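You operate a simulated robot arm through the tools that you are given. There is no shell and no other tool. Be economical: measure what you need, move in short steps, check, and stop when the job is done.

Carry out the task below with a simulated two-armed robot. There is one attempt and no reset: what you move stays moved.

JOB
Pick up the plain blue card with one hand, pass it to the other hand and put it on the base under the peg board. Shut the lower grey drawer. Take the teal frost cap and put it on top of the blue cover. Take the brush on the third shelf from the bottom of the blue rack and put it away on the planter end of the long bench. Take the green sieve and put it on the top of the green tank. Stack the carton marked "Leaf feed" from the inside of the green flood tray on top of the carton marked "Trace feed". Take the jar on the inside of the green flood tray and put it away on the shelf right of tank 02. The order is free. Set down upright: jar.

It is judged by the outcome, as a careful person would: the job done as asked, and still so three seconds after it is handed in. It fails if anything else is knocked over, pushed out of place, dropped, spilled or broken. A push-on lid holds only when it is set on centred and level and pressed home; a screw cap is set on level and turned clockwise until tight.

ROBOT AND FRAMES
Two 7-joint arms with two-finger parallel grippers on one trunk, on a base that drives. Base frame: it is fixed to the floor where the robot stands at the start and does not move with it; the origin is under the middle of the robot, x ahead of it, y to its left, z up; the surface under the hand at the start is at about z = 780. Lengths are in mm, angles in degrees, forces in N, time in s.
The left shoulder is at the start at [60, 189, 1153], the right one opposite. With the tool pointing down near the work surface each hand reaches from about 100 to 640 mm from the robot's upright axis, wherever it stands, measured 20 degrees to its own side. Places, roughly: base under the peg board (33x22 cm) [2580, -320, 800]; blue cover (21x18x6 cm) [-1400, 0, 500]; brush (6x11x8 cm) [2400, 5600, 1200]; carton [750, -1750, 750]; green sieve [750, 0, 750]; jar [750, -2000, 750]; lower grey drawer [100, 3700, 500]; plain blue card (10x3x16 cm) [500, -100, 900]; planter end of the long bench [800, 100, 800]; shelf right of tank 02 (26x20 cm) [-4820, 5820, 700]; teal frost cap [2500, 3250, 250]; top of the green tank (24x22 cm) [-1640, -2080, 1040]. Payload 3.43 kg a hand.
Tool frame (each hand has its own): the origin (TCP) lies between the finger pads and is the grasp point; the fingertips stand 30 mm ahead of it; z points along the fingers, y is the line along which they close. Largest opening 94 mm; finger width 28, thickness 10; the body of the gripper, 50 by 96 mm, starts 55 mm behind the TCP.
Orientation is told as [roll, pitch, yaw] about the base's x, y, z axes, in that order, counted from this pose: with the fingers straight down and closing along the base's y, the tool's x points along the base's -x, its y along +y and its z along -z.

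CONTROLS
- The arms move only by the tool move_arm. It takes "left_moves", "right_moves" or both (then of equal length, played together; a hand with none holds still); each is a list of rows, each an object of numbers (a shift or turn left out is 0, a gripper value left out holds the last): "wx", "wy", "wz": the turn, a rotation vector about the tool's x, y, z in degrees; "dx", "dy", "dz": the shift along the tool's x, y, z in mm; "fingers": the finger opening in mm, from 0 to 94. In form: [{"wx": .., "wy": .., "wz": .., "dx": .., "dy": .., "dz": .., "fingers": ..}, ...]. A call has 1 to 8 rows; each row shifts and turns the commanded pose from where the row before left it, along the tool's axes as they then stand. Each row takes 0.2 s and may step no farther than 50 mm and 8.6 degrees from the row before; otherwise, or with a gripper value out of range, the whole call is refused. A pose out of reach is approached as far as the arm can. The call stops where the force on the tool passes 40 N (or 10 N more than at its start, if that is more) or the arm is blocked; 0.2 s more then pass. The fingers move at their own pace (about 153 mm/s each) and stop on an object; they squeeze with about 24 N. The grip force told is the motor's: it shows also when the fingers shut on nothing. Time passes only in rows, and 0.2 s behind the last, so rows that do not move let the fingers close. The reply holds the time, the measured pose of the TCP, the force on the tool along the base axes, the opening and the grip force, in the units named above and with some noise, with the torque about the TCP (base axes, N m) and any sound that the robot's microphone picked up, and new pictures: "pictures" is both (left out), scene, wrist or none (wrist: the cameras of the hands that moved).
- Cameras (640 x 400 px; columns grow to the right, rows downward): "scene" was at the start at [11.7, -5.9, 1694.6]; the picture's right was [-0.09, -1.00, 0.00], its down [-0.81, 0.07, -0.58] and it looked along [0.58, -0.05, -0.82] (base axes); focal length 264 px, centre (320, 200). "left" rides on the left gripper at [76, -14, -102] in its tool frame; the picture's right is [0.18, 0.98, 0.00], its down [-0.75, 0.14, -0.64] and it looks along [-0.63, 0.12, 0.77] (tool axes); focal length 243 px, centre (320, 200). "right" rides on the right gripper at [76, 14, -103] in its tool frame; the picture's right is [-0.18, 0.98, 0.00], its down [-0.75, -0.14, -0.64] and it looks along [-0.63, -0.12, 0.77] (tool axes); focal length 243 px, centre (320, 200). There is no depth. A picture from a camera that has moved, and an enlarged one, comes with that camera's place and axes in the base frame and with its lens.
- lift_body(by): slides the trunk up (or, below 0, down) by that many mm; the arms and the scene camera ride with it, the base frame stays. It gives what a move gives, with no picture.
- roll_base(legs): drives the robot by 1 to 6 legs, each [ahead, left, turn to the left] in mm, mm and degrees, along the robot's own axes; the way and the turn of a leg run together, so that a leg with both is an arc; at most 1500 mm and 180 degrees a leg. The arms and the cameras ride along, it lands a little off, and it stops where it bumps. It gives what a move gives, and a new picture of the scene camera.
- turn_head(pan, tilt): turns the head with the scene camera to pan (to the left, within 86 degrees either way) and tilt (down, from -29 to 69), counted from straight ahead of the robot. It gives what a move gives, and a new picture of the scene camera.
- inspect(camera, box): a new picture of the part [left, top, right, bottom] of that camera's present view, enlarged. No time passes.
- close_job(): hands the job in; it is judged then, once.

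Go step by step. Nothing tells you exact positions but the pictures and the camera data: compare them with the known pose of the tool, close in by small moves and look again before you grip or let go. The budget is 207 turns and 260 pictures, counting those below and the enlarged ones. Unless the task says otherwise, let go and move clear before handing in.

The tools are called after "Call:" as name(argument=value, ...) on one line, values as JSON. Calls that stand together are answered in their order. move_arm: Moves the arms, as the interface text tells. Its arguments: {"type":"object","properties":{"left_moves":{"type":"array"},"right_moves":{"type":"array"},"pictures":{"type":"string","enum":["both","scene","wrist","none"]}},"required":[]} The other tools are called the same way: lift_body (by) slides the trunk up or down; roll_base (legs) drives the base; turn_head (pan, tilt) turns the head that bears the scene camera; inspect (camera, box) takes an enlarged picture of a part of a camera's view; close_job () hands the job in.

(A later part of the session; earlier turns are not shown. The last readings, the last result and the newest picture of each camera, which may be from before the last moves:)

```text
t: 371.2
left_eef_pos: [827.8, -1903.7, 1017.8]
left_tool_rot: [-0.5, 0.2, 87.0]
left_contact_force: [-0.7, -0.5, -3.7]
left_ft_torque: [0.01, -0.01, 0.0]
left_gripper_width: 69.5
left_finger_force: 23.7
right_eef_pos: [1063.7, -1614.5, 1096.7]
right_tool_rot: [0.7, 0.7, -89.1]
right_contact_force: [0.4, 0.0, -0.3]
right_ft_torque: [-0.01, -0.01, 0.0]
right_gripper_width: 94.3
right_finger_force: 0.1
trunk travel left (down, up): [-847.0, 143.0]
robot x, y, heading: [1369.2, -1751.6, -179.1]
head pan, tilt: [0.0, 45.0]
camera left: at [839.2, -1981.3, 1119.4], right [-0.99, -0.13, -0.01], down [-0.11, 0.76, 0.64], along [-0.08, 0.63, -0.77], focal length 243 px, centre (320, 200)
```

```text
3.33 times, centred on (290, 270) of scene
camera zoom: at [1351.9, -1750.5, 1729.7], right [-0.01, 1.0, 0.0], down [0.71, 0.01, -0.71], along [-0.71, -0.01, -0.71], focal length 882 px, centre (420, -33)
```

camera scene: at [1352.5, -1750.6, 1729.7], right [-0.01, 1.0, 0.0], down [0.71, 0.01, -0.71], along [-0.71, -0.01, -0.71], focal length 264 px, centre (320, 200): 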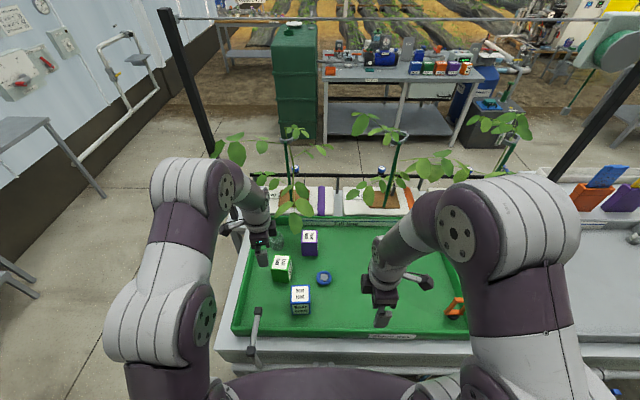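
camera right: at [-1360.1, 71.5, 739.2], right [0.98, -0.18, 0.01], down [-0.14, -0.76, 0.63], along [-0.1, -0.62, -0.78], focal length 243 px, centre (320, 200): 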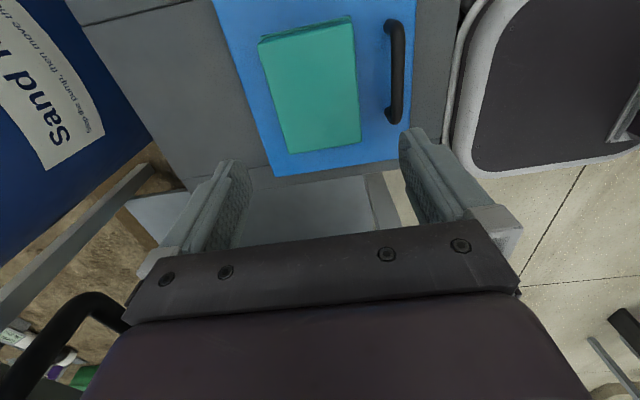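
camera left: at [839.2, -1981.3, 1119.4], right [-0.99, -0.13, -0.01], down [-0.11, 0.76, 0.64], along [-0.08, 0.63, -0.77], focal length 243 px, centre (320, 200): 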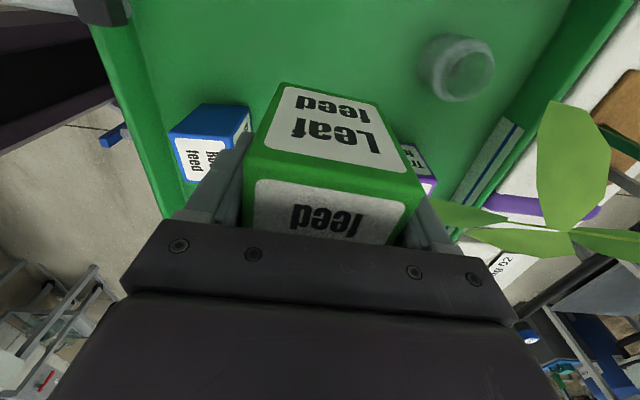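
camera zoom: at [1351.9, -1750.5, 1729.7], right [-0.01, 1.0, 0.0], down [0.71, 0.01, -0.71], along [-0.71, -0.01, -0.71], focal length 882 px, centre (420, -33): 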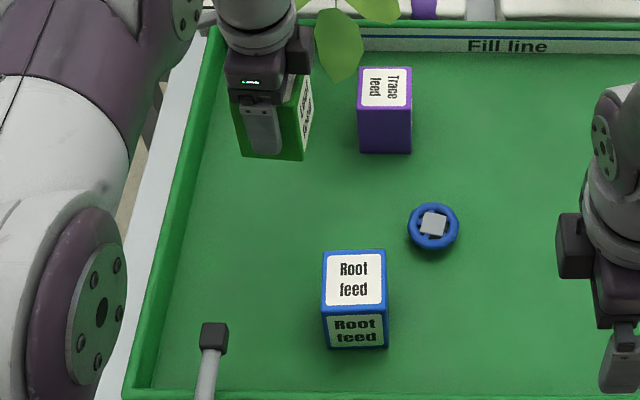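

Call:
move_arm(left_moves=[{"dx": -45}, {"dx": -45}, {"dx": -30}], pictures="none")

Call:
roll_base(legs=[[40, 110, -0.7]])

```text
t: 372.0
left_eef_pos: [834.6, -1784.2, 1019.6]
left_tool_rot: [-0.5, 0.1, 87.1]
left_contact_force: [0.2, 0.1, -3.3]
left_ft_torque: [-0.01, 0.0, 0.02]
left_gripper_width: 69.7
left_finger_force: 23.8
right_eef_pos: [1063.1, -1615.2, 1098.1]
right_tool_rot: [0.7, 0.7, -89.2]
right_contact_force: [-0.3, -0.6, 0.3]
right_ft_torque: [0.01, -0.02, 0.0]
right_gripper_width: 93.8
right_finger_force: 0.1
trunk travel left (down, up): [-847.0, 143.0]
robot x, y, heading: [1372.8, -1750.1, -179.3]
head pan, tilt: [0.0, 45.0]
```

```text
t: 373.3
left_eef_pos: [793.3, -1843.1, 1018.3]
left_tool_rot: [-0.6, -0.1, 84.2]
left_contact_force: [-0.3, -0.7, -3.4]
left_ft_torque: [0.03, 0.0, -0.02]
left_gripper_width: 69.4
left_finger_force: 23.9
right_eef_pos: [1031.9, -1684.6, 1097.3]
right_tool_rot: [0.8, 0.9, -91.9]
right_contact_force: [-0.3, -0.1, 0.3]
right_ft_torque: [0.03, -0.03, 0.02]
right_gripper_width: 94.1
right_finger_force: 0.1
trunk travel left (down, up): [-847.0, 143.0]
robot x, y, heading: [1335.8, -1832.7, 177.8]
head pan, tilt: [0.0, 45.0]
camera scene: at [1310.0, -1838.2, 1729.6], right [0.04, 1.0, 0.0], down [0.71, -0.02, -0.7], along [-0.7, 0.03, -0.71], focal length 264 px, centre (320, 200)
```

scene: 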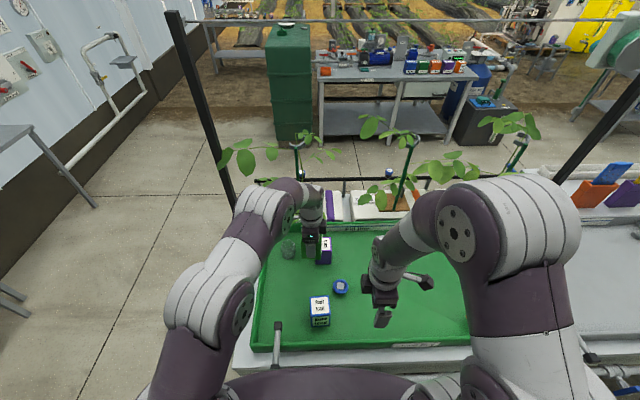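

Call:
move_arm(left_moves=[{"dy": 34, "dx": -11}, {"dy": 34, "dx": -11}, {"dy": 34, "dx": -11}, {"wz": -4}], pictures="wrist")

Call:
inspect(camera="scene", box=[260, 180, 380, 280])

```text
t: 374.3
left_eef_pos: [753.2, -1820.5, 1012.5]
left_tool_rot: [-0.6, 0.1, 88.2]
left_contact_force: [0.1, -0.6, -3.1]
left_ft_torque: [0.01, -0.02, 0.02]
left_gripper_width: 69.4
left_finger_force: 23.7
left hand out of reach, approached as far as the arm can: row 2, 3
right_eef_pos: [1031.8, -1681.4, 1096.6]
right_tool_rot: [0.8, 0.8, -91.9]
right_contact_force: [-0.3, -1.0, -0.1]
right_ft_torque: [-0.03, -0.02, 0.05]
right_gripper_width: 93.9
right_finger_force: 0.0
trunk travel left (down, up): [-847.0, 143.0]
robot x, y, heading: [1340.7, -1834.8, 177.8]
head pan, tilt: [0.0, 45.0]
camera left: at [765.5, -1898.4, 1112.9], right [-0.99, -0.15, -0.01], down [-0.12, 0.76, 0.64], along [-0.09, 0.63, -0.77], focal length 243 px, centre (320, 200)
```

left: 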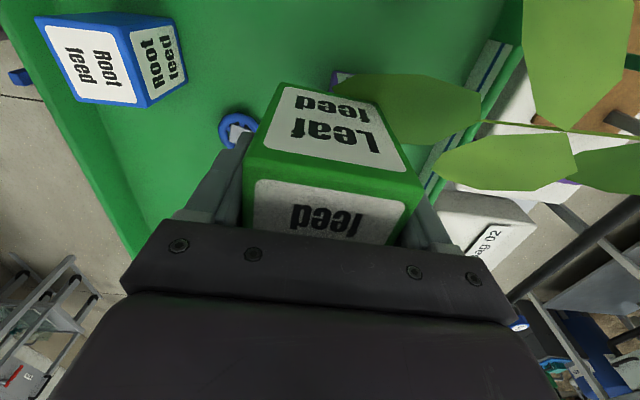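

```text
4.00 times, centred on (320, 230) of scene
camera zoom: at [1311.7, -1833.4, 1729.6], right [0.04, 1.0, 0.0], down [0.71, -0.02, -0.71], along [-0.7, 0.03, -0.71], focal length 1058 px, centre (320, 80)
```

zoom: 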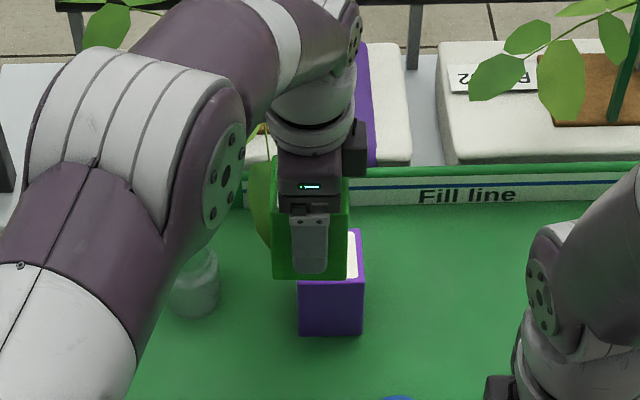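

Call:
roll_base(legs=[[0, -180, 2]])

Call:
move_arm(left_moves=[{"dx": 45}, {"dx": 45}, {"dx": 40}], pictures="none")

```text
t: 375.8
left_eef_pos: [758.5, -1667.2, 1013.0]
left_tool_rot: [-0.5, 0.2, 90.4]
left_contact_force: [0.6, -0.6, -2.5]
left_ft_torque: [-0.03, 0.02, -0.01]
left_gripper_width: 69.6
left_finger_force: 24.1
right_eef_pos: [1032.2, -1516.7, 1098.8]
right_tool_rot: [0.6, 0.8, -89.7]
right_contact_force: [0.3, 0.5, -0.6]
right_ft_torque: [0.0, 0.0, 0.04]
right_gripper_width: 94.0
right_finger_force: 0.0
trunk travel left (down, up): [-847.0, 143.0]
robot x, y, heading: [1339.3, -1656.4, -180.0]
head pan, tilt: [0.0, 45.0]
camera scene: at [1318.2, -1656.5, 1729.7], right [0.0, 1.0, 0.0], down [0.71, 0.0, -0.71], along [-0.71, 0.0, -0.71], focal length 264 px, centre (320, 200)
```

scene: 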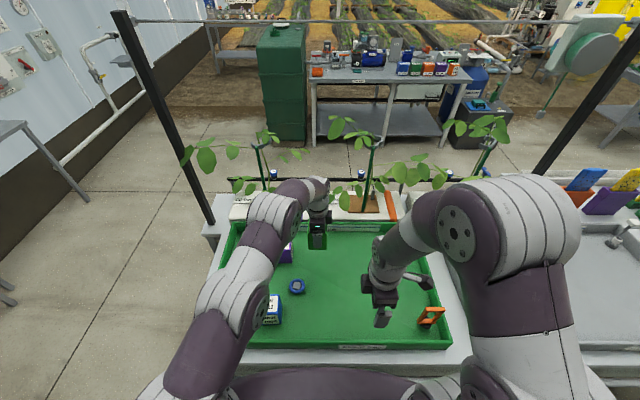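

```text
t: 376.6
left_eef_pos: [758.6, -1795.2, 1012.3]
left_tool_rot: [-0.4, 0.1, 90.3]
left_contact_force: [-0.6, 0.0, -3.7]
left_ft_torque: [-0.03, -0.01, -0.03]
left_gripper_width: 69.4
left_finger_force: 23.8
right_eef_pos: [1031.3, -1514.4, 1098.1]
right_tool_rot: [0.7, 0.8, -89.8]
right_contact_force: [-0.1, 0.7, 0.2]
right_ft_torque: [0.0, 0.0, 0.02]
right_gripper_width: 94.1
right_finger_force: 0.0
trunk travel left (down, up): [-847.0, 143.0]
robot x, y, heading: [1339.6, -1654.8, -179.9]
head pan, tilt: [0.0, 45.0]
```

Call:
move_arm(left_moves=[{"dy": 32, "dx": 4}, {"dy": 32}], pictures="wrist")

Call:
inspect(camera="scene", box=[220, 170, 340, 270])

```text
t: 377.2
left_eef_pos: [731.3, -1798.8, 1013.7]
left_tool_rot: [-0.4, 0.0, 90.4]
left_contact_force: [0.4, -0.3, -3.5]
left_ft_torque: [0.01, -0.01, 0.0]
left_gripper_width: 69.3
left_finger_force: 24.3
left hand out of reach, approached as far as the arm can: row 2
right_eef_pos: [1031.8, -1514.8, 1098.3]
right_tool_rot: [0.7, 0.7, -89.7]
right_contact_force: [0.4, -0.4, 0.6]
right_ft_torque: [-0.02, 0.01, -0.01]
right_gripper_width: 94.0
right_finger_force: 0.1
trunk travel left (down, up): [-847.0, 143.0]
robot x, y, heading: [1341.0, -1655.3, -180.2]
head pan, tilt: [0.0, 45.0]
camera left: at [745.7, -1875.2, 1115.1], right [-0.98, -0.19, -0.01], down [-0.15, 0.75, 0.64], along [-0.12, 0.63, -0.77], focal length 243 px, centre (320, 200)
```

left: 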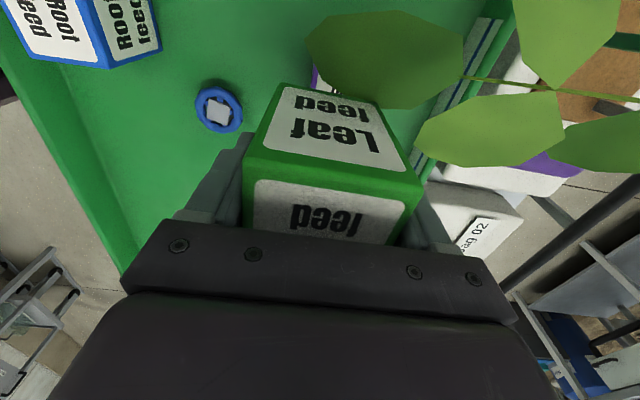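

```text
4.00 times, centred on (280, 220) of scene
camera zoom: at [1318.7, -1654.6, 1729.7], right [0.0, 1.0, 0.0], down [0.71, 0.0, -0.71], along [-0.71, 0.0, -0.71], focal length 1058 px, centre (480, 120)
```

zoom: 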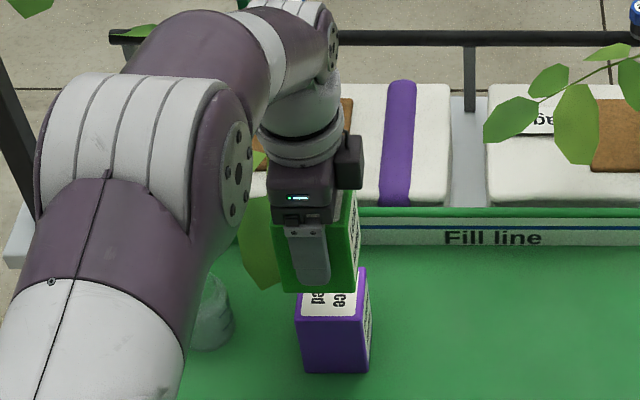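

Call:
roll_base(legs=[[32, 0, 0]])

Call:
move_arm(left_moves=[{"dy": 6, "dz": 20}], pictures="wrist")

```text
t: 378.0
left_eef_pos: [703.1, -1799.7, 1016.4]
left_tool_rot: [-0.1, 0.1, 90.5]
left_contact_force: [1.4, 0.0, -2.6]
left_ft_torque: [0.01, 0.01, 0.0]
left_gripper_width: 69.4
left_finger_force: 24.4
right_eef_pos: [1005.2, -1515.5, 1100.0]
right_tool_rot: [0.4, 0.7, -89.7]
right_contact_force: [0.1, -0.3, -0.3]
right_ft_torque: [0.0, 0.06, -0.02]
right_gripper_width: 94.2
right_finger_force: 0.1
trunk travel left (down, up): [-847.0, 143.0]
robot x, y, heading: [1305.2, -1650.9, -179.9]
head pan, tilt: [0.0, 45.0]
camera scene: at [1293.7, -1654.6, 1729.9], right [0.0, 1.0, 0.0], down [0.7, 0.0, -0.71], along [-0.71, 0.0, -0.7], focal length 264 px, centre (320, 200)
```

scene: 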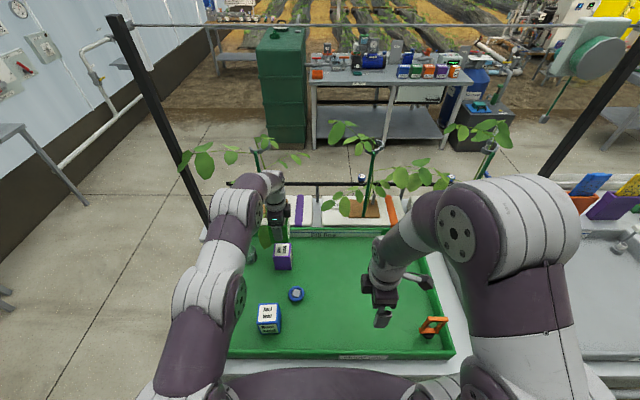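

```text
t: 378.4
left_eef_pos: [694.9, -1798.8, 994.1]
left_tool_rot: [-0.3, 0.1, 90.5]
left_contact_force: [1.0, -0.2, -4.0]
left_ft_torque: [0.03, -0.01, -0.03]
left_gripper_width: 69.3
left_finger_force: 24.4
right_eef_pos: [999.3, -1516.1, 1098.0]
right_tool_rot: [0.7, 0.8, -89.7]
right_contact_force: [0.0, -0.3, -0.4]
right_ft_torque: [0.03, 0.05, 0.02]
right_gripper_width: 94.0
right_finger_force: 0.1
trunk travel left (down, up): [-847.0, 143.0]
robot x, y, heading: [1310.8, -1658.9, -179.6]
head pan, tilt: [0.0, 45.0]
camera left: at [709.5, -1875.4, 1095.0], right [-0.98, -0.19, 0.0], down [-0.15, 0.75, 0.64], along [-0.12, 0.63, -0.77], focal length 243 px, centre (320, 200)
```

left: 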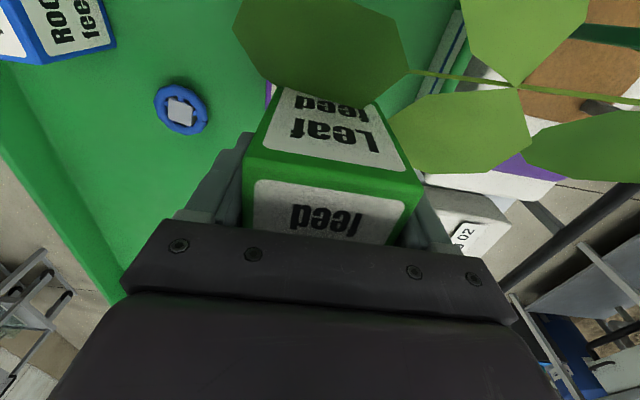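

Call:
inspect(camera="scene", box=[220, 190, 340, 290])

```text
4.00 times, centred on (280, 240) of scene
camera zoom: at [1286.5, -1655.0, 1729.7], right [0.0, 1.0, 0.0], down [0.71, 0.0, -0.71], along [-0.71, 0.0, -0.71], focal length 1058 px, centre (480, 40)
```

zoom: 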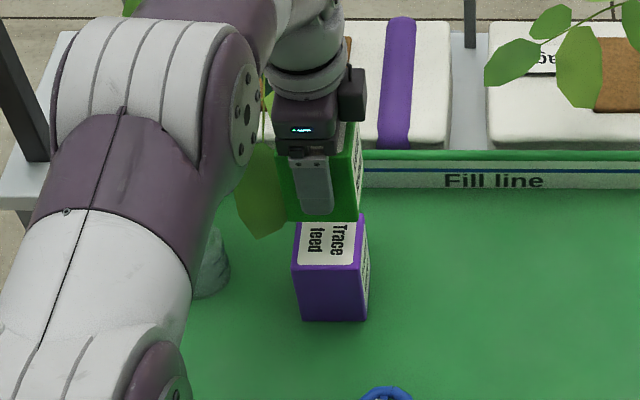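

Call:
inspect(camera="scene", box=[270, 210, 330, 275])

```text
6.15 times, centred on (300, 242) of scene
camera zoom: at [1286.5, -1655.0, 1729.7], right [0.0, 1.0, 0.0], down [0.71, 0.0, -0.71], along [-0.71, 0.0, -0.71], focal length 1627 px, centre (443, -62)
```

zoom: 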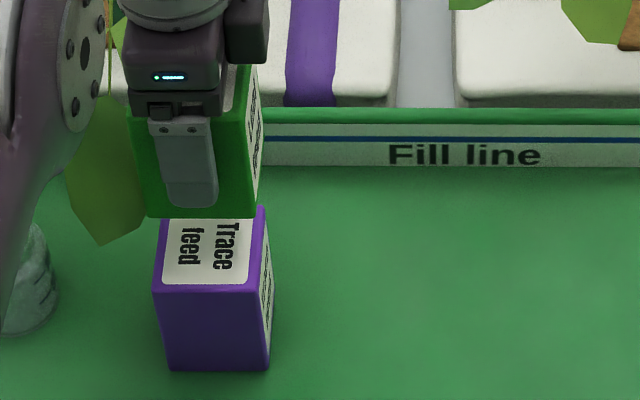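

Call:
move_arm(left_moves=[{"dy": -19}, {"dz": 20}, {"dz": 15}], pictures="none")

Call:
inspect(camera="scene", box=[270, 210, 330, 275])

```text
t: 379.2
left_eef_pos: [711.2, -1799.6, 958.2]
left_tool_rot: [-0.4, 0.1, 90.6]
left_contact_force: [0.0, 0.3, -3.2]
left_ft_torque: [-0.04, 0.0, -0.02]
left_gripper_width: 69.5
left_finger_force: 24.4
right_eef_pos: [999.1, -1515.1, 1097.5]
right_tool_rot: [0.7, 0.7, -89.7]
right_contact_force: [0.0, 0.1, -0.1]
right_ft_torque: [-0.02, 0.0, 0.01]
right_gripper_width: 94.2
right_finger_force: 0.1
trunk travel left (down, up): [-847.0, 143.0]
robot x, y, heading: [1313.5, -1652.0, -179.9]
head pan, tilt: [0.0, 45.0]
```

```text
6.15 times, centred on (300, 242) of scene
camera zoom: at [1285.8, -1654.8, 1729.7], right [0.0, 1.0, 0.0], down [0.71, 0.0, -0.71], along [-0.71, 0.0, -0.71], focal length 1627 px, centre (443, -62)
```

zoom: 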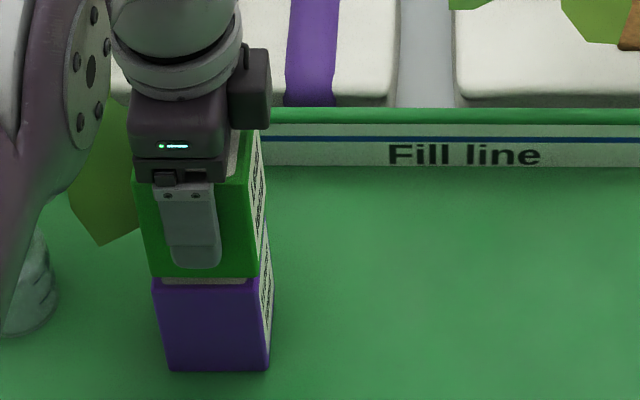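

Call:
move_arm(left_moves=[{"dz": 5, "dx": -2}, {"dz": 4}, {"dz": 3}], pictures="none")

```text
t: 380.0
left_eef_pos: [711.5, -1795.4, 946.8]
left_tool_rot: [-0.3, 0.1, 90.5]
left_contact_force: [0.5, -0.3, -3.8]
left_ft_torque: [0.02, -0.02, -0.02]
left_gripper_width: 69.3
left_finger_force: 24.6
right_eef_pos: [1000.1, -1515.8, 1099.4]
right_tool_rot: [0.6, 0.7, -89.6]
right_contact_force: [0.3, 0.2, -0.1]
right_ft_torque: [-0.01, -0.01, 0.02]
right_gripper_width: 93.9
right_finger_force: 0.2
trunk travel left (down, up): [-847.0, 143.0]
robot x, y, heading: [1311.2, -1655.9, -179.7]
head pan, tilt: [0.0, 45.0]
```

Call:
move_arm(left_moves=[{"dz": 3}, {"dz": 3}, {"dz": 2}], pictures="none")

Call:
inspect(camera="scene", box=[270, 210, 330, 275])

```text
t: 380.8
left_eef_pos: [712.2, -1796.1, 943.2]
left_tool_rot: [0.1, 0.2, 90.5]
left_contact_force: [1.1, -2.4, 20.7]
left_ft_torque: [0.1, -0.12, -0.35]
left_gripper_width: 69.8
left_finger_force: 23.2
right_eef_pos: [1003.2, -1515.7, 1098.7]
right_tool_rot: [0.4, 0.7, -89.7]
right_contact_force: [1.0, -0.3, -0.4]
right_ft_torque: [0.01, 0.0, -0.01]
right_gripper_width: 93.8
right_finger_force: 0.0
trunk travel left (down, up): [-847.0, 143.0]
robot x, y, heading: [1309.4, -1656.7, -179.9]
head pan, tilt: [0.0, 45.0]
```

```text
6.15 times, centred on (300, 242) of scene
camera zoom: at [1291.0, -1654.3, 1730.2], right [0.0, 1.0, 0.0], down [0.71, 0.0, -0.71], along [-0.71, 0.0, -0.71], focal length 1627 px, centre (443, -62)
```

zoom: 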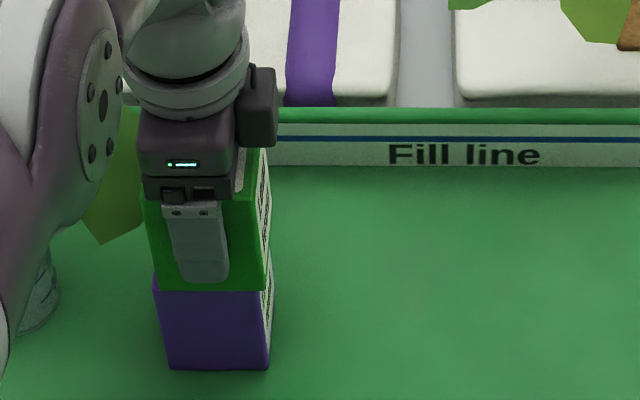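

Call:
move_arm(left_moves=[{"dz": -1, "fingers": 94}, {"fingers": 94}, {"dz": -20}, {"dz": -30}, {"dz": -40}, {"dz": -20}], pictures="both")

```text
t: 382.2
left_eef_pos: [714.0, -1799.1, 1051.1]
left_tool_rot: [-0.5, 0.1, 90.5]
left_contact_force: [0.2, -0.2, 1.0]
left_ft_torque: [-0.02, -0.01, -0.01]
left_gripper_width: 93.7
left_finger_force: 0.1
right_eef_pos: [999.8, -1515.8, 1098.1]
right_tool_rot: [0.7, 0.7, -89.7]
right_contact_force: [1.2, 0.0, -0.1]
right_ft_torque: [0.02, -0.04, 0.0]
right_gripper_width: 94.1
right_finger_force: 0.0
trunk travel left (down, up): [-847.0, 143.0]
robot x, y, heading: [1313.8, -1658.8, -179.8]
head pan, tilt: [0.0, 45.0]
camera scene: at [1286.4, -1654.5, 1729.7], right [0.0, 1.0, 0.0], down [0.71, 0.0, -0.71], along [-0.71, 0.0, -0.71], focal length 264 px, centre (320, 200)
camera left: at [728.2, -1874.8, 1152.4], right [-0.98, -0.19, -0.01], down [-0.15, 0.75, 0.64], along [-0.12, 0.63, -0.77], focal length 243 px, centre (320, 200)
```

scene: 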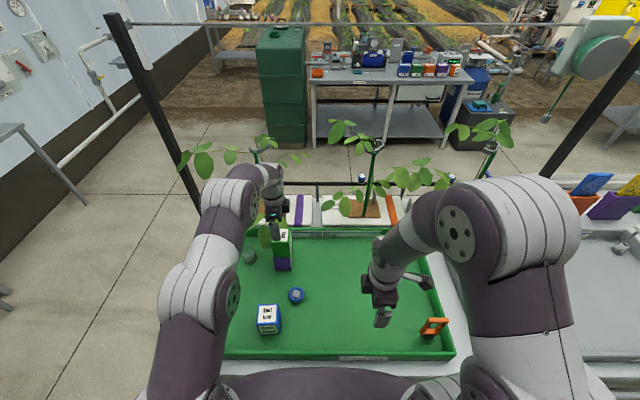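
left: 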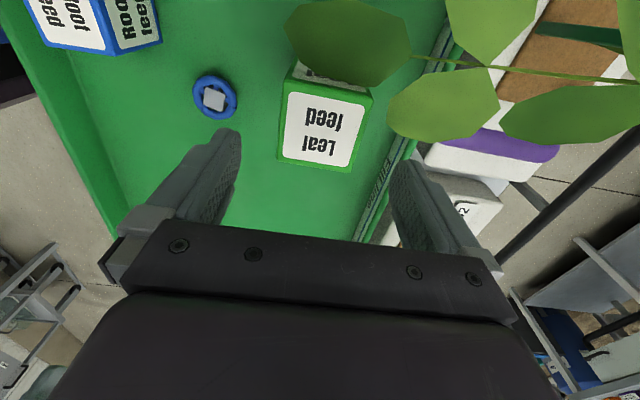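

Call:
move_arm(left_moves=[{"dy": -40}, {"dy": -40}, {"dy": -40}, {"dx": 45}], pictures="none")

Call:
roll_base(legs=[[0, 100, 0]])

Call:
inspect(camera="left", box=[0, 0, 640, 400])

```text
t: 383.2
left_eef_pos: [831.7, -1842.1, 1050.1]
left_tool_rot: [-0.2, -0.1, 90.4]
left_contact_force: [-0.6, -0.2, -0.7]
left_ft_torque: [0.07, -0.03, 0.01]
left_gripper_width: 93.8
left_finger_force: 0.0
right_eef_pos: [1000.0, -1516.3, 1098.4]
right_tool_rot: [0.7, 0.9, -89.7]
right_contact_force: [0.3, 0.1, -0.2]
right_ft_torque: [0.03, -0.01, 0.01]
right_gripper_width: 94.0
right_finger_force: 0.1
trunk travel left (down, up): [-847.0, 143.0]
robot x, y, heading: [1307.6, -1652.0, -180.0]
head pan, tilt: [0.0, 45.0]
```

```text
t: 384.4
left_eef_pos: [832.5, -1937.7, 1051.9]
left_tool_rot: [-0.4, 0.1, 90.3]
left_contact_force: [-0.7, 0.7, 0.4]
left_ft_torque: [0.0, 0.02, 0.03]
left_gripper_width: 93.9
left_finger_force: 0.1
right_eef_pos: [1000.0, -1612.5, 1098.3]
right_tool_rot: [0.7, 0.6, -89.9]
right_contact_force: [0.5, 0.0, -0.6]
right_ft_torque: [0.01, 0.0, -0.01]
right_gripper_width: 94.3
right_finger_force: 0.0
trunk travel left (down, up): [-847.0, 143.0]
robot x, y, heading: [1309.2, -1756.1, 180.3]
head pan, tilt: [0.0, 45.0]
camera scene: at [1286.8, -1753.1, 1729.7], right [0.0, 1.0, 0.0], down [0.71, 0.0, -0.71], along [-0.71, 0.0, -0.71], focal length 264 px, centre (320, 200)
```

scene: 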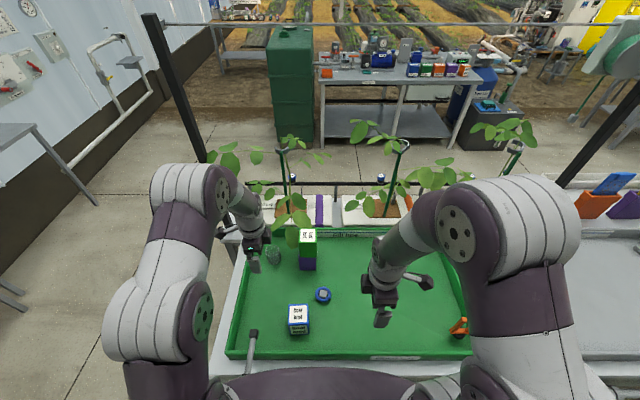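

```text
1.00 times, centred on (320, 200) of left (not enlarged: the box is as wide or as high as the picture)
camera zoom: at [846.4, -2014.7, 1152.3], right [-0.98, -0.19, -0.01], down [-0.15, 0.75, 0.64], along [-0.12, 0.63, -0.77], focal length 243 px, centre (320, 200)
```

zoom: 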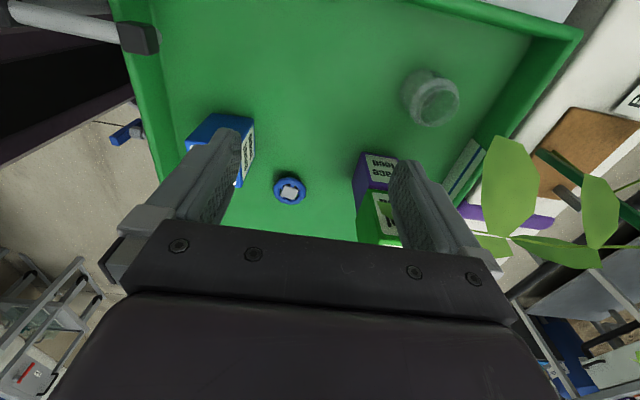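

Call:
move_arm(left_moves=[{"dy": 40, "dx": 3, "dz": 15}, {"dy": 40, "dx": 3, "dz": 15}, {"dy": 40, "dx": 2, "dz": 15}, {"dy": 12, "dz": 30}], pictures="wrist")

```text
t: 385.4
left_eef_pos: [698.9, -1945.9, 973.9]
left_tool_rot: [-0.5, 0.2, 90.2]
left_contact_force: [-1.4, 0.4, -0.2]
left_ft_torque: [0.0, 0.01, -0.01]
left_gripper_width: 93.8
left_finger_force: 0.0
right_eef_pos: [999.6, -1613.3, 1097.9]
right_tool_rot: [0.7, 0.8, -89.9]
right_contact_force: [-0.6, 0.4, -0.7]
right_ft_torque: [-0.01, -0.02, 0.02]
right_gripper_width: 94.0
right_finger_force: 0.1
trunk travel left (down, up): [-847.0, 143.0]
robot x, y, heading: [1306.2, -1752.4, 179.9]
head pan, tilt: [0.0, 45.0]
camera left: at [713.6, -2022.6, 1075.0], right [-0.98, -0.19, -0.01], down [-0.15, 0.75, 0.64], along [-0.12, 0.63, -0.77], focal length 243 px, centre (320, 200)
```

left: 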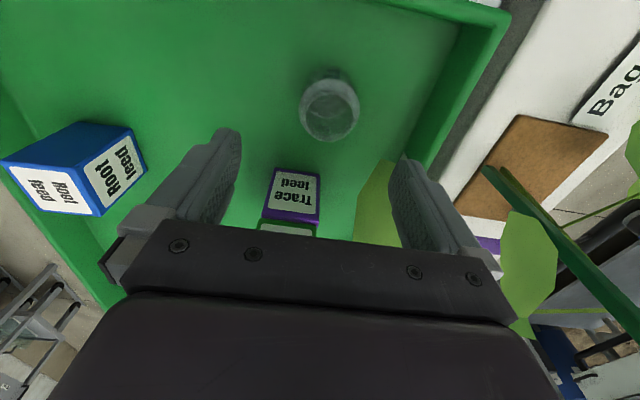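

Call:
move_arm(left_moves=[{"dy": 6, "dx": 1, "dz": 30}, {"dz": 40}, {"dz": 30}], pictures="wrist")

```text
t: 386.2
left_eef_pos: [695.3, -1947.1, 875.0]
left_tool_rot: [-0.3, 0.1, 90.3]
left_contact_force: [0.2, -0.8, -0.4]
left_ft_torque: [-0.01, 0.01, -0.05]
left_gripper_width: 94.0
left_finger_force: 0.2
right_eef_pos: [1000.3, -1612.6, 1097.7]
right_tool_rot: [0.6, 0.7, -90.0]
right_contact_force: [-0.9, 1.5, -0.3]
right_ft_torque: [-0.02, 0.0, -0.02]
right_gripper_width: 93.9
right_finger_force: 0.1
trunk travel left (down, up): [-847.0, 143.0]
robot x, y, heading: [1310.2, -1754.0, 180.0]
head pan, tilt: [0.0, 45.0]
camera left: at [710.1, -2024.4, 976.9], right [-0.98, -0.19, 0.0], down [-0.15, 0.75, 0.64], along [-0.12, 0.63, -0.77], focal length 243 px, centre (320, 200)
```

left: 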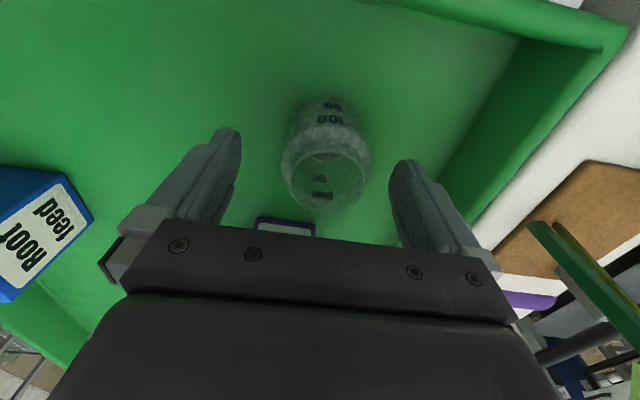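

Call:
move_arm(left_moves=[{"dz": 20}, {"dz": 15}, {"fingers": 0}, {"fingers": 0}, {}], pictures="wrist")

```text
t: 387.4
left_eef_pos: [704.7, -1946.6, 847.3]
left_tool_rot: [-0.3, 0.1, 90.4]
left_contact_force: [-0.3, -0.1, 2.7]
left_ft_torque: [0.07, 0.07, 0.05]
left_gripper_width: 48.3
left_finger_force: 23.7
left hand out of reach, approached as far as the arm can: row 1, 2
right_eef_pos: [1000.2, -1613.1, 1098.6]
right_tool_rot: [0.6, 0.6, -89.9]
right_contact_force: [0.7, 0.6, 0.6]
right_ft_torque: [-0.02, 0.03, -0.03]
right_gripper_width: 94.1
right_finger_force: 0.1
trunk travel left (down, up): [-847.0, 143.0]
robot x, y, heading: [1308.1, -1756.2, 180.0]
head pan, tilt: [0.0, 45.0]
camera left: at [719.1, -2024.5, 948.1], right [-0.98, -0.19, 0.0], down [-0.15, 0.75, 0.64], along [-0.12, 0.63, -0.77], focal length 243 px, centre (320, 200)
```

left: 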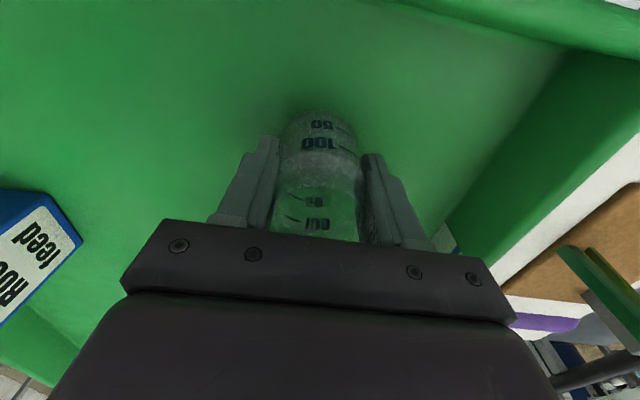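

Call:
move_arm(left_moves=[{"dz": -15}, {"dz": -35}, {"dz": -40}, {"dz": -40}, {"dz": -30}, {"dy": -40}, {"dy": -40}, {"dy": -40}], pictures="both")

```text
t: 389.2
left_eef_pos: [822.9, -1947.2, 1007.0]
left_tool_rot: [-0.3, 0.1, 90.4]
left_contact_force: [-0.1, -0.8, -0.3]
left_ft_torque: [0.0, 0.01, 0.01]
left_gripper_width: 48.7
left_finger_force: 24.2
right_eef_pos: [1000.7, -1612.3, 1099.4]
right_tool_rot: [0.7, 0.7, -89.8]
right_contact_force: [0.0, -0.5, -0.2]
right_ft_torque: [0.01, 0.04, 0.02]
right_gripper_width: 94.1
right_finger_force: 0.1
trunk travel left (down, up): [-847.0, 143.0]
robot x, y, heading: [1309.8, -1751.8, 180.0]
head pan, tilt: [0.0, 45.0]
camera scene: at [1288.2, -1753.4, 1729.7], right [0.0, 1.0, 0.0], down [0.71, 0.0, -0.71], along [-0.71, 0.0, -0.71], focal length 264 px, centre (320, 200)
camera left: at [838.7, -2023.7, 1108.1], right [-0.98, -0.19, 0.0], down [-0.15, 0.75, 0.64], along [-0.12, 0.63, -0.77], focal length 243 px, centre (320, 200)
```

scene: 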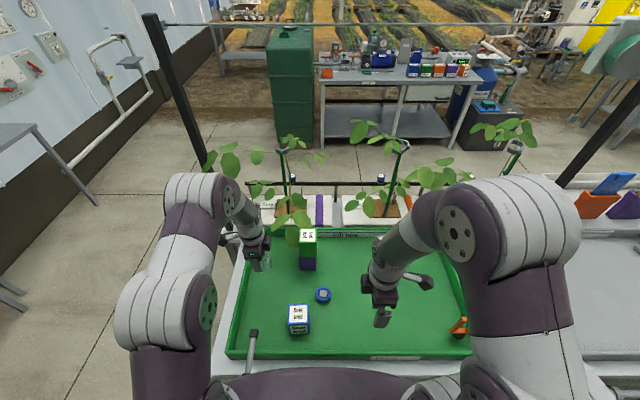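
left: 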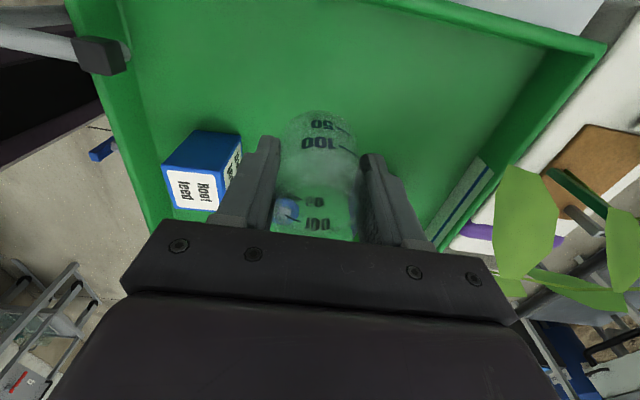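

Call:
lift_body(by=120)

Call:
roll_base(legs=[[-470, 0, 0], [0, -1450, 0], [0, -1430, 0], [1250, 0, 0], [1200, 0, 0]])

```text
t: 390.7
left_eef_pos: [821.4, -1947.5, 1126.9]
left_tool_rot: [-0.4, 0.1, 90.4]
left_contact_force: [-0.2, 0.8, -0.8]
left_ft_torque: [-0.01, -0.02, -0.01]
left_gripper_width: 48.4
left_finger_force: 23.8
right_eef_pos: [1000.2, -1613.8, 1218.7]
right_tool_rot: [0.7, 0.7, -89.9]
right_contact_force: [0.5, 0.9, 0.9]
right_ft_torque: [-0.01, -0.01, 0.01]
right_gripper_width: 93.9
right_finger_force: 0.0
trunk travel left (down, up): [-967.0, 23.0]
robot x, y, heading: [1311.3, -1757.0, 180.0]
head pan, tilt: [0.0, 45.0]
```

```text
t: 418.4
left_eef_pos: [-1102.3, 912.2, 1126.7]
left_tool_rot: [-0.4, 0.1, 90.0]
left_contact_force: [0.2, -1.0, 0.4]
left_ft_torque: [0.0, 0.0, 0.01]
left_gripper_width: 48.2
left_finger_force: 24.0
right_eef_pos: [-922.9, 1245.2, 1217.8]
right_tool_rot: [0.5, 0.7, -90.1]
right_contact_force: [-0.7, -0.7, 0.9]
right_ft_torque: [0.01, -0.03, 0.01]
right_gripper_width: 94.0
right_finger_force: 0.0
trunk travel left (down, up): [-967.0, 23.0]
robot x, y, heading: [-612.6, 1098.5, 179.8]
head pan, tilt: [0.0, 45.0]
camera scene: at [-636.5, 1102.9, 1849.7], right [0.01, 1.0, 0.0], down [0.71, 0.0, -0.71], along [-0.71, 0.0, -0.71], focal length 264 px, centre (320, 200)
```

scene: 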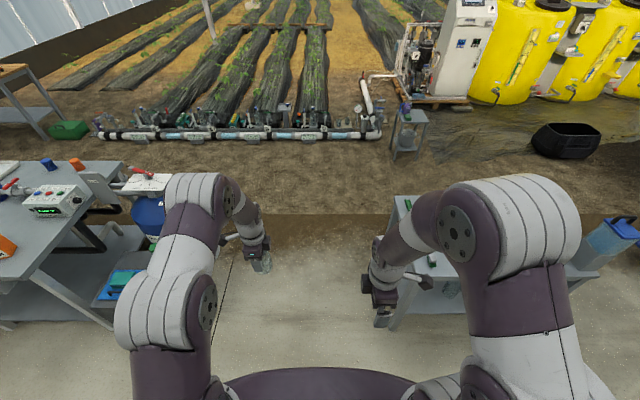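

Call:
roll_base(legs=[[0, 0, 180], [0, 1300, 0], [0, 1150, 0]])

Call:
turn_head(pan=0, tilt=50)

```text
t: 437.9
left_eef_pos: [-308.4, 3792.8, 1126.9]
left_tool_rot: [-0.3, 0.2, -85.0]
left_contact_force: [0.4, -0.1, -0.3]
left_ft_torque: [0.03, 0.01, -0.03]
left_gripper_width: 48.1
left_finger_force: 24.0
right_eef_pos: [-459.0, 3445.2, 1218.6]
right_tool_rot: [0.6, 0.6, 94.9]
right_contact_force: [0.0, -0.5, -1.1]
right_ft_torque: [-0.02, 0.01, 0.02]
right_gripper_width: 94.2
right_finger_force: 0.2
trunk travel left (down, up): [-967.0, 23.0]
robot x, y, heading: [-779.3, 3563.4, 4.7]
head pan, tilt: [0.0, 45.0]
camera scene: at [-756.0, 3561.8, 1849.7], right [0.08, -1.0, 0.0], down [-0.7, -0.06, -0.71], along [0.7, 0.06, -0.71], focal length 264 px, centre (320, 200)
```

scene: 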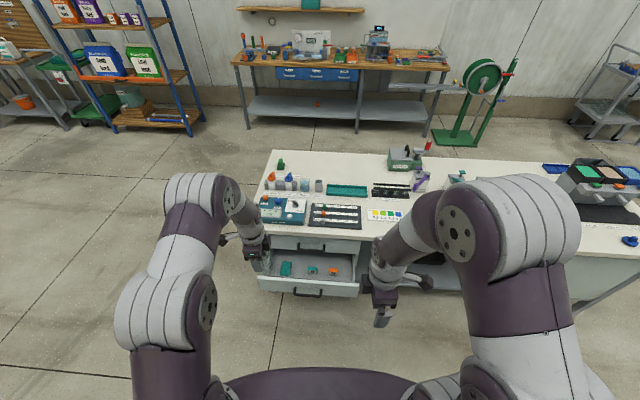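

```text
t: 438.6
left_eef_pos: [-307.7, 3793.5, 1127.0]
left_tool_rot: [-0.3, 0.0, -85.0]
left_contact_force: [-0.2, 0.1, -0.3]
left_ft_torque: [-0.01, 0.05, 0.04]
left_gripper_width: 48.3
left_finger_force: 23.5
right_eef_pos: [-457.1, 3446.3, 1218.0]
right_tool_rot: [0.6, 0.8, 94.9]
right_contact_force: [-0.2, -0.4, -0.1]
right_ft_torque: [-0.01, 0.05, 0.0]
right_gripper_width: 93.8
right_finger_force: 0.0
trunk travel left (down, up): [-967.0, 23.0]
robot x, y, heading: [-775.0, 3557.8, 4.5]
head pan, tilt: [0.0, 50.0]
camera scene: at [-760.4, 3562.3, 1842.8], right [0.08, -1.0, 0.0], down [-0.76, -0.06, -0.64], along [0.64, 0.05, -0.77], focal length 264 px, centre (320, 200)
```

scene: 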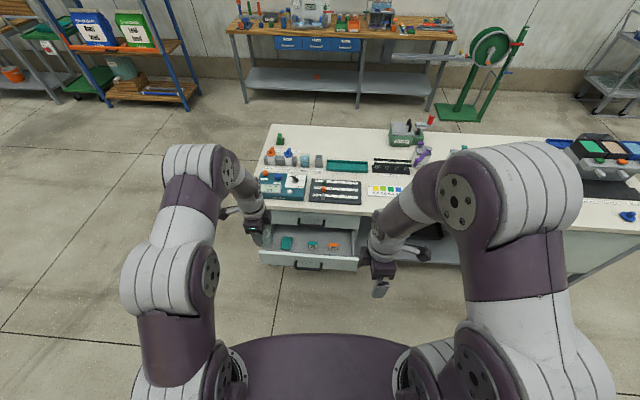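

Call:
roll_base(legs=[[60, 195, -4.6]])

Call:
move_arm(left_moves=[{"dz": -40}, {"dz": -40}, {"dz": -40}, {"dz": -40}, {"dz": -30}], right_moves=[{"fingers": 0}, {"dz": 45}, {"dz": 45}, {"dz": 45}, {"dz": 45}], pictures="none")

Call:
lift_body(by=-260)

Call:
move_arm(right_moves=[{"dz": 40, "dy": -20}, {"dz": 40, "dy": -20}, {"dz": 40, "dy": -20}, {"dz": 40, "dy": -20}, {"dz": 40, "dy": -20}, {"dz": 30, "dy": -20}], pictures="scene")

```text
t: 440.2
left_eef_pos: [-238.6, 3952.7, 1127.0]
left_tool_rot: [-0.3, 0.3, -89.4]
left_contact_force: [0.3, -0.9, -0.2]
left_ft_torque: [-0.02, -0.03, -0.01]
left_gripper_width: 48.2
left_finger_force: 24.5
right_eef_pos: [-416.0, 3618.9, 1217.6]
right_tool_rot: [0.6, 0.6, 90.4]
right_contact_force: [-0.3, -0.9, 0.1]
right_ft_torque: [0.02, -0.01, 0.02]
right_gripper_width: 94.0
right_finger_force: 0.1
trunk travel left (down, up): [-967.0, 23.0]
robot x, y, heading: [-726.5, 3759.2, 0.1]
head pan, tilt: [0.0, 50.0]
camera scene: at [-709.5, 3756.8, 1842.8], right [0.0, -1.0, 0.0], down [-0.77, 0.0, -0.64], along [0.64, 0.0, -0.77], focal length 264 px, centre (320, 200)
```

scene: 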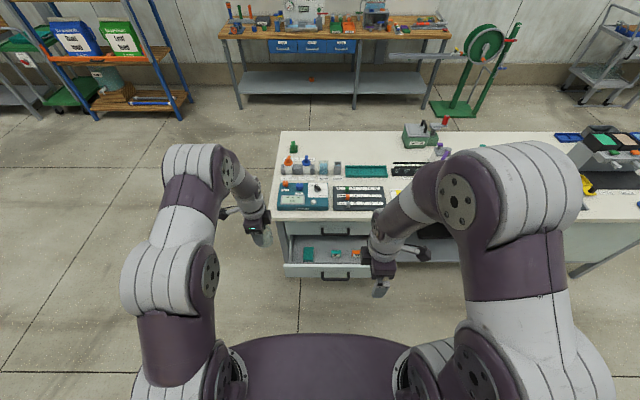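

```text
t: 441.4
left_eef_pos: [-239.5, 3957.1, 1317.0]
left_tool_rot: [-0.3, 0.2, -89.5]
left_contact_force: [0.2, -0.6, -0.5]
left_ft_torque: [0.02, 0.0, -0.03]
left_gripper_width: 48.1
left_finger_force: 24.6
right_eef_pos: [-418.8, 3617.6, 1038.7]
right_tool_rot: [0.6, 0.6, 90.4]
right_contact_force: [0.2, 0.6, 0.0]
right_ft_torque: [0.0, 0.04, -0.01]
right_gripper_width: 0.0
right_finger_force: 23.6
trunk travel left (down, up): [-967.0, 23.0]
robot x, y, heading: [-726.3, 3759.9, 0.4]
head pan, tilt: [0.0, 50.0]
```

```text
t: 444.1
left_eef_pos: [-237.0, 3957.5, 1055.9]
left_tool_rot: [-0.4, 0.1, -89.6]
left_contact_force: [-0.1, 0.0, -0.3]
left_ft_torque: [0.0, 0.0, 0.0]
left_gripper_width: 48.0
left_finger_force: 23.8
right_eef_pos: [-419.4, 3618.7, 778.9]
right_tool_rot: [0.7, 0.7, 90.3]
right_contact_force: [0.4, 0.4, -0.1]
right_ft_torque: [-0.02, -0.03, 0.01]
right_gripper_width: 0.0
right_finger_force: 24.4
trunk travel left (down, up): [-707.0, 283.0]
robot x, y, heading: [-727.1, 3763.0, 0.5]
head pan, tilt: [0.0, 50.0]
```

```text
t: 445.5
left_eef_pos: [-237.2, 3957.0, 1055.7]
left_tool_rot: [-0.4, 0.1, -89.5]
left_contact_force: [0.5, 0.7, -1.0]
left_ft_torque: [0.03, 0.02, -0.01]
left_gripper_width: 47.9
left_finger_force: 23.9
right_eef_pos: [-302.3, 3616.6, 547.4]
right_tool_rot: [0.7, 0.8, 90.3]
right_contact_force: [-0.2, -0.4, 0.6]
right_ft_torque: [0.01, 0.0, 0.02]
right_gripper_width: 0.3
right_finger_force: 23.9
trunk travel left (down, up): [-707.0, 283.0]
robot x, y, heading: [-723.6, 3763.5, 0.1]
head pan, tilt: [0.0, 50.0]
camera scene: at [-707.8, 3761.2, 1582.9], right [0.0, -1.0, 0.0], down [-0.77, 0.0, -0.64], along [0.64, 0.0, -0.77], focal length 264 px, centre (320, 200)
```

scene: 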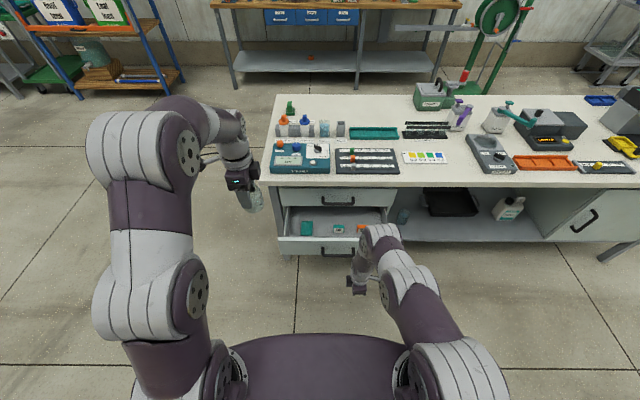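

Call:
move_arm(right_moves=[{"dx": -30}, {"dx": -30}], pictures="none")

Call:
roll_base(legs=[[180, 0, 0]])

```text
t: 446.1
left_eef_pos: [-237.7, 3958.8, 1056.3]
left_tool_rot: [-0.4, 0.1, -89.6]
left_contact_force: [-0.1, 0.7, -1.1]
left_ft_torque: [-0.01, 0.03, 0.01]
left_gripper_width: 48.2
left_finger_force: 23.9
right_eef_pos: [-302.2, 3675.2, 547.0]
right_tool_rot: [0.7, 0.6, 90.3]
right_contact_force: [0.1, -0.6, -0.2]
right_ft_torque: [-0.04, 0.02, -0.01]
right_gripper_width: 0.0
right_finger_force: 24.9
trunk travel left (down, up): [-707.0, 283.0]
robot x, y, heading: [-724.9, 3757.7, 0.3]
head pan, tilt: [0.0, 50.0]
```

```text
t: 447.6
left_eef_pos: [-58.1, 3957.8, 1056.1]
left_tool_rot: [-0.4, 0.2, -89.5]
left_contact_force: [-0.5, -0.2, -0.6]
left_ft_torque: [0.03, 0.02, 0.0]
left_gripper_width: 48.3
left_finger_force: 24.1
right_eef_pos: [-121.3, 3676.5, 547.7]
right_tool_rot: [0.7, 0.7, 90.4]
right_contact_force: [0.4, 0.7, -0.1]
right_ft_torque: [-0.01, 0.05, -0.04]
right_gripper_width: 0.0
right_finger_force: 24.0
trunk travel left (down, up): [-707.0, 283.0]
robot x, y, heading: [-543.9, 3758.4, 0.2]
head pan, tilt: [0.0, 50.0]
camera scene: at [-527.5, 3762.0, 1582.8], right [0.0, -1.0, 0.0], down [-0.77, 0.0, -0.64], along [0.64, 0.0, -0.77], focal length 264 px, centre (320, 200)
```

scene: 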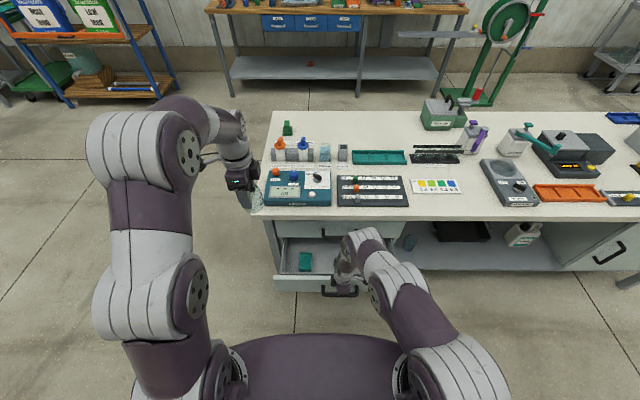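

Call:
inspect(camera="scene", box=[255, 210, 415, 310])

```text
4.00 times, centred on (335, 260) of scene
camera zoom: at [-527.5, 3762.0, 1582.8], right [0.0, -1.0, 0.0], down [-0.77, 0.0, -0.64], along [0.64, 0.0, -0.77], focal length 1058 px, centre (260, -40)
```

zoom: 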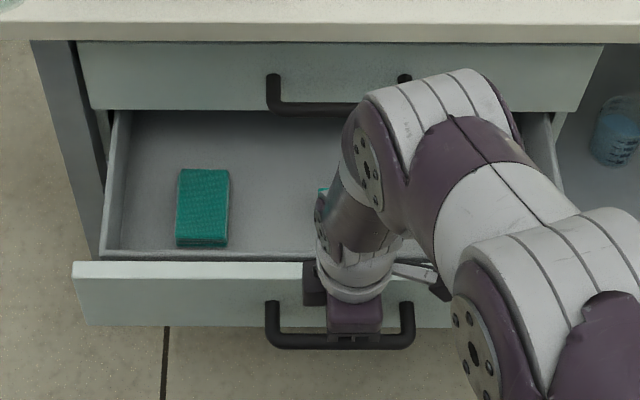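

Call:
roll_base(legs=[[150, 0, 0]])

Call:
inspect(camera="scene", box=[255, 230, 415, 340])

```text
t: 448.9
left_eef_pos: [76.6, 3959.7, 1055.5]
left_tool_rot: [-0.3, 0.0, -89.5]
left_contact_force: [0.4, -0.2, -0.2]
left_ft_torque: [-0.01, -0.01, 0.01]
left_gripper_width: 48.0
left_finger_force: 23.5
right_eef_pos: [1.1, 3674.7, 543.0]
right_tool_rot: [2.0, 1.2, 90.5]
right_contact_force: [-2.6, 0.1, -0.5]
right_ft_torque: [-0.02, -0.15, -0.04]
right_gripper_width: 0.0
right_finger_force: 24.5
trunk travel left (down, up): [-707.0, 283.0]
robot x, y, heading: [-409.2, 3762.3, 0.4]
head pan, tilt: [0.0, 50.0]
stopped in leg 1: the robot was blocked; the commanded pose is now the measured one
camera scene: at [-393.3, 3763.1, 1582.7], right [0.0, -1.0, 0.0], down [-0.77, 0.0, -0.64], along [0.64, 0.0, -0.77], focal length 264 px, centre (320, 200)
```

scene: 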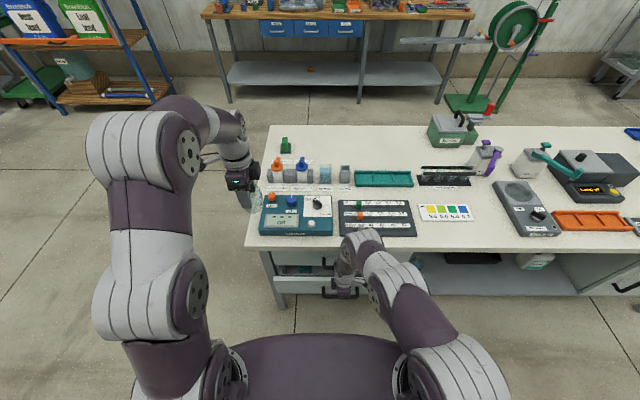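

```text
3.64 times, centred on (335, 285) of scene
camera zoom: at [-393.3, 3763.1, 1582.7], right [0.0, -1.0, 0.0], down [-0.77, 0.0, -0.64], along [0.64, 0.0, -0.77], focal length 962 px, centre (266, -109)
```

zoom: 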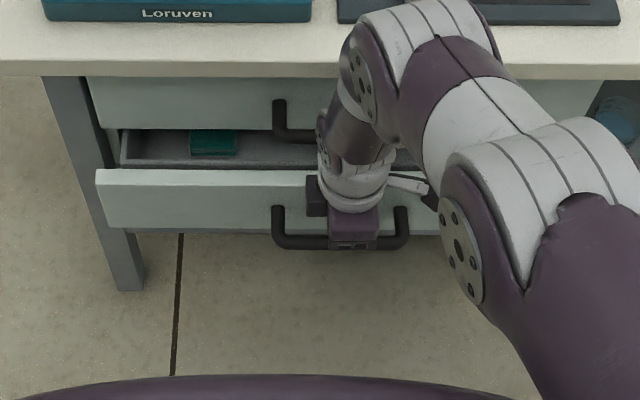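

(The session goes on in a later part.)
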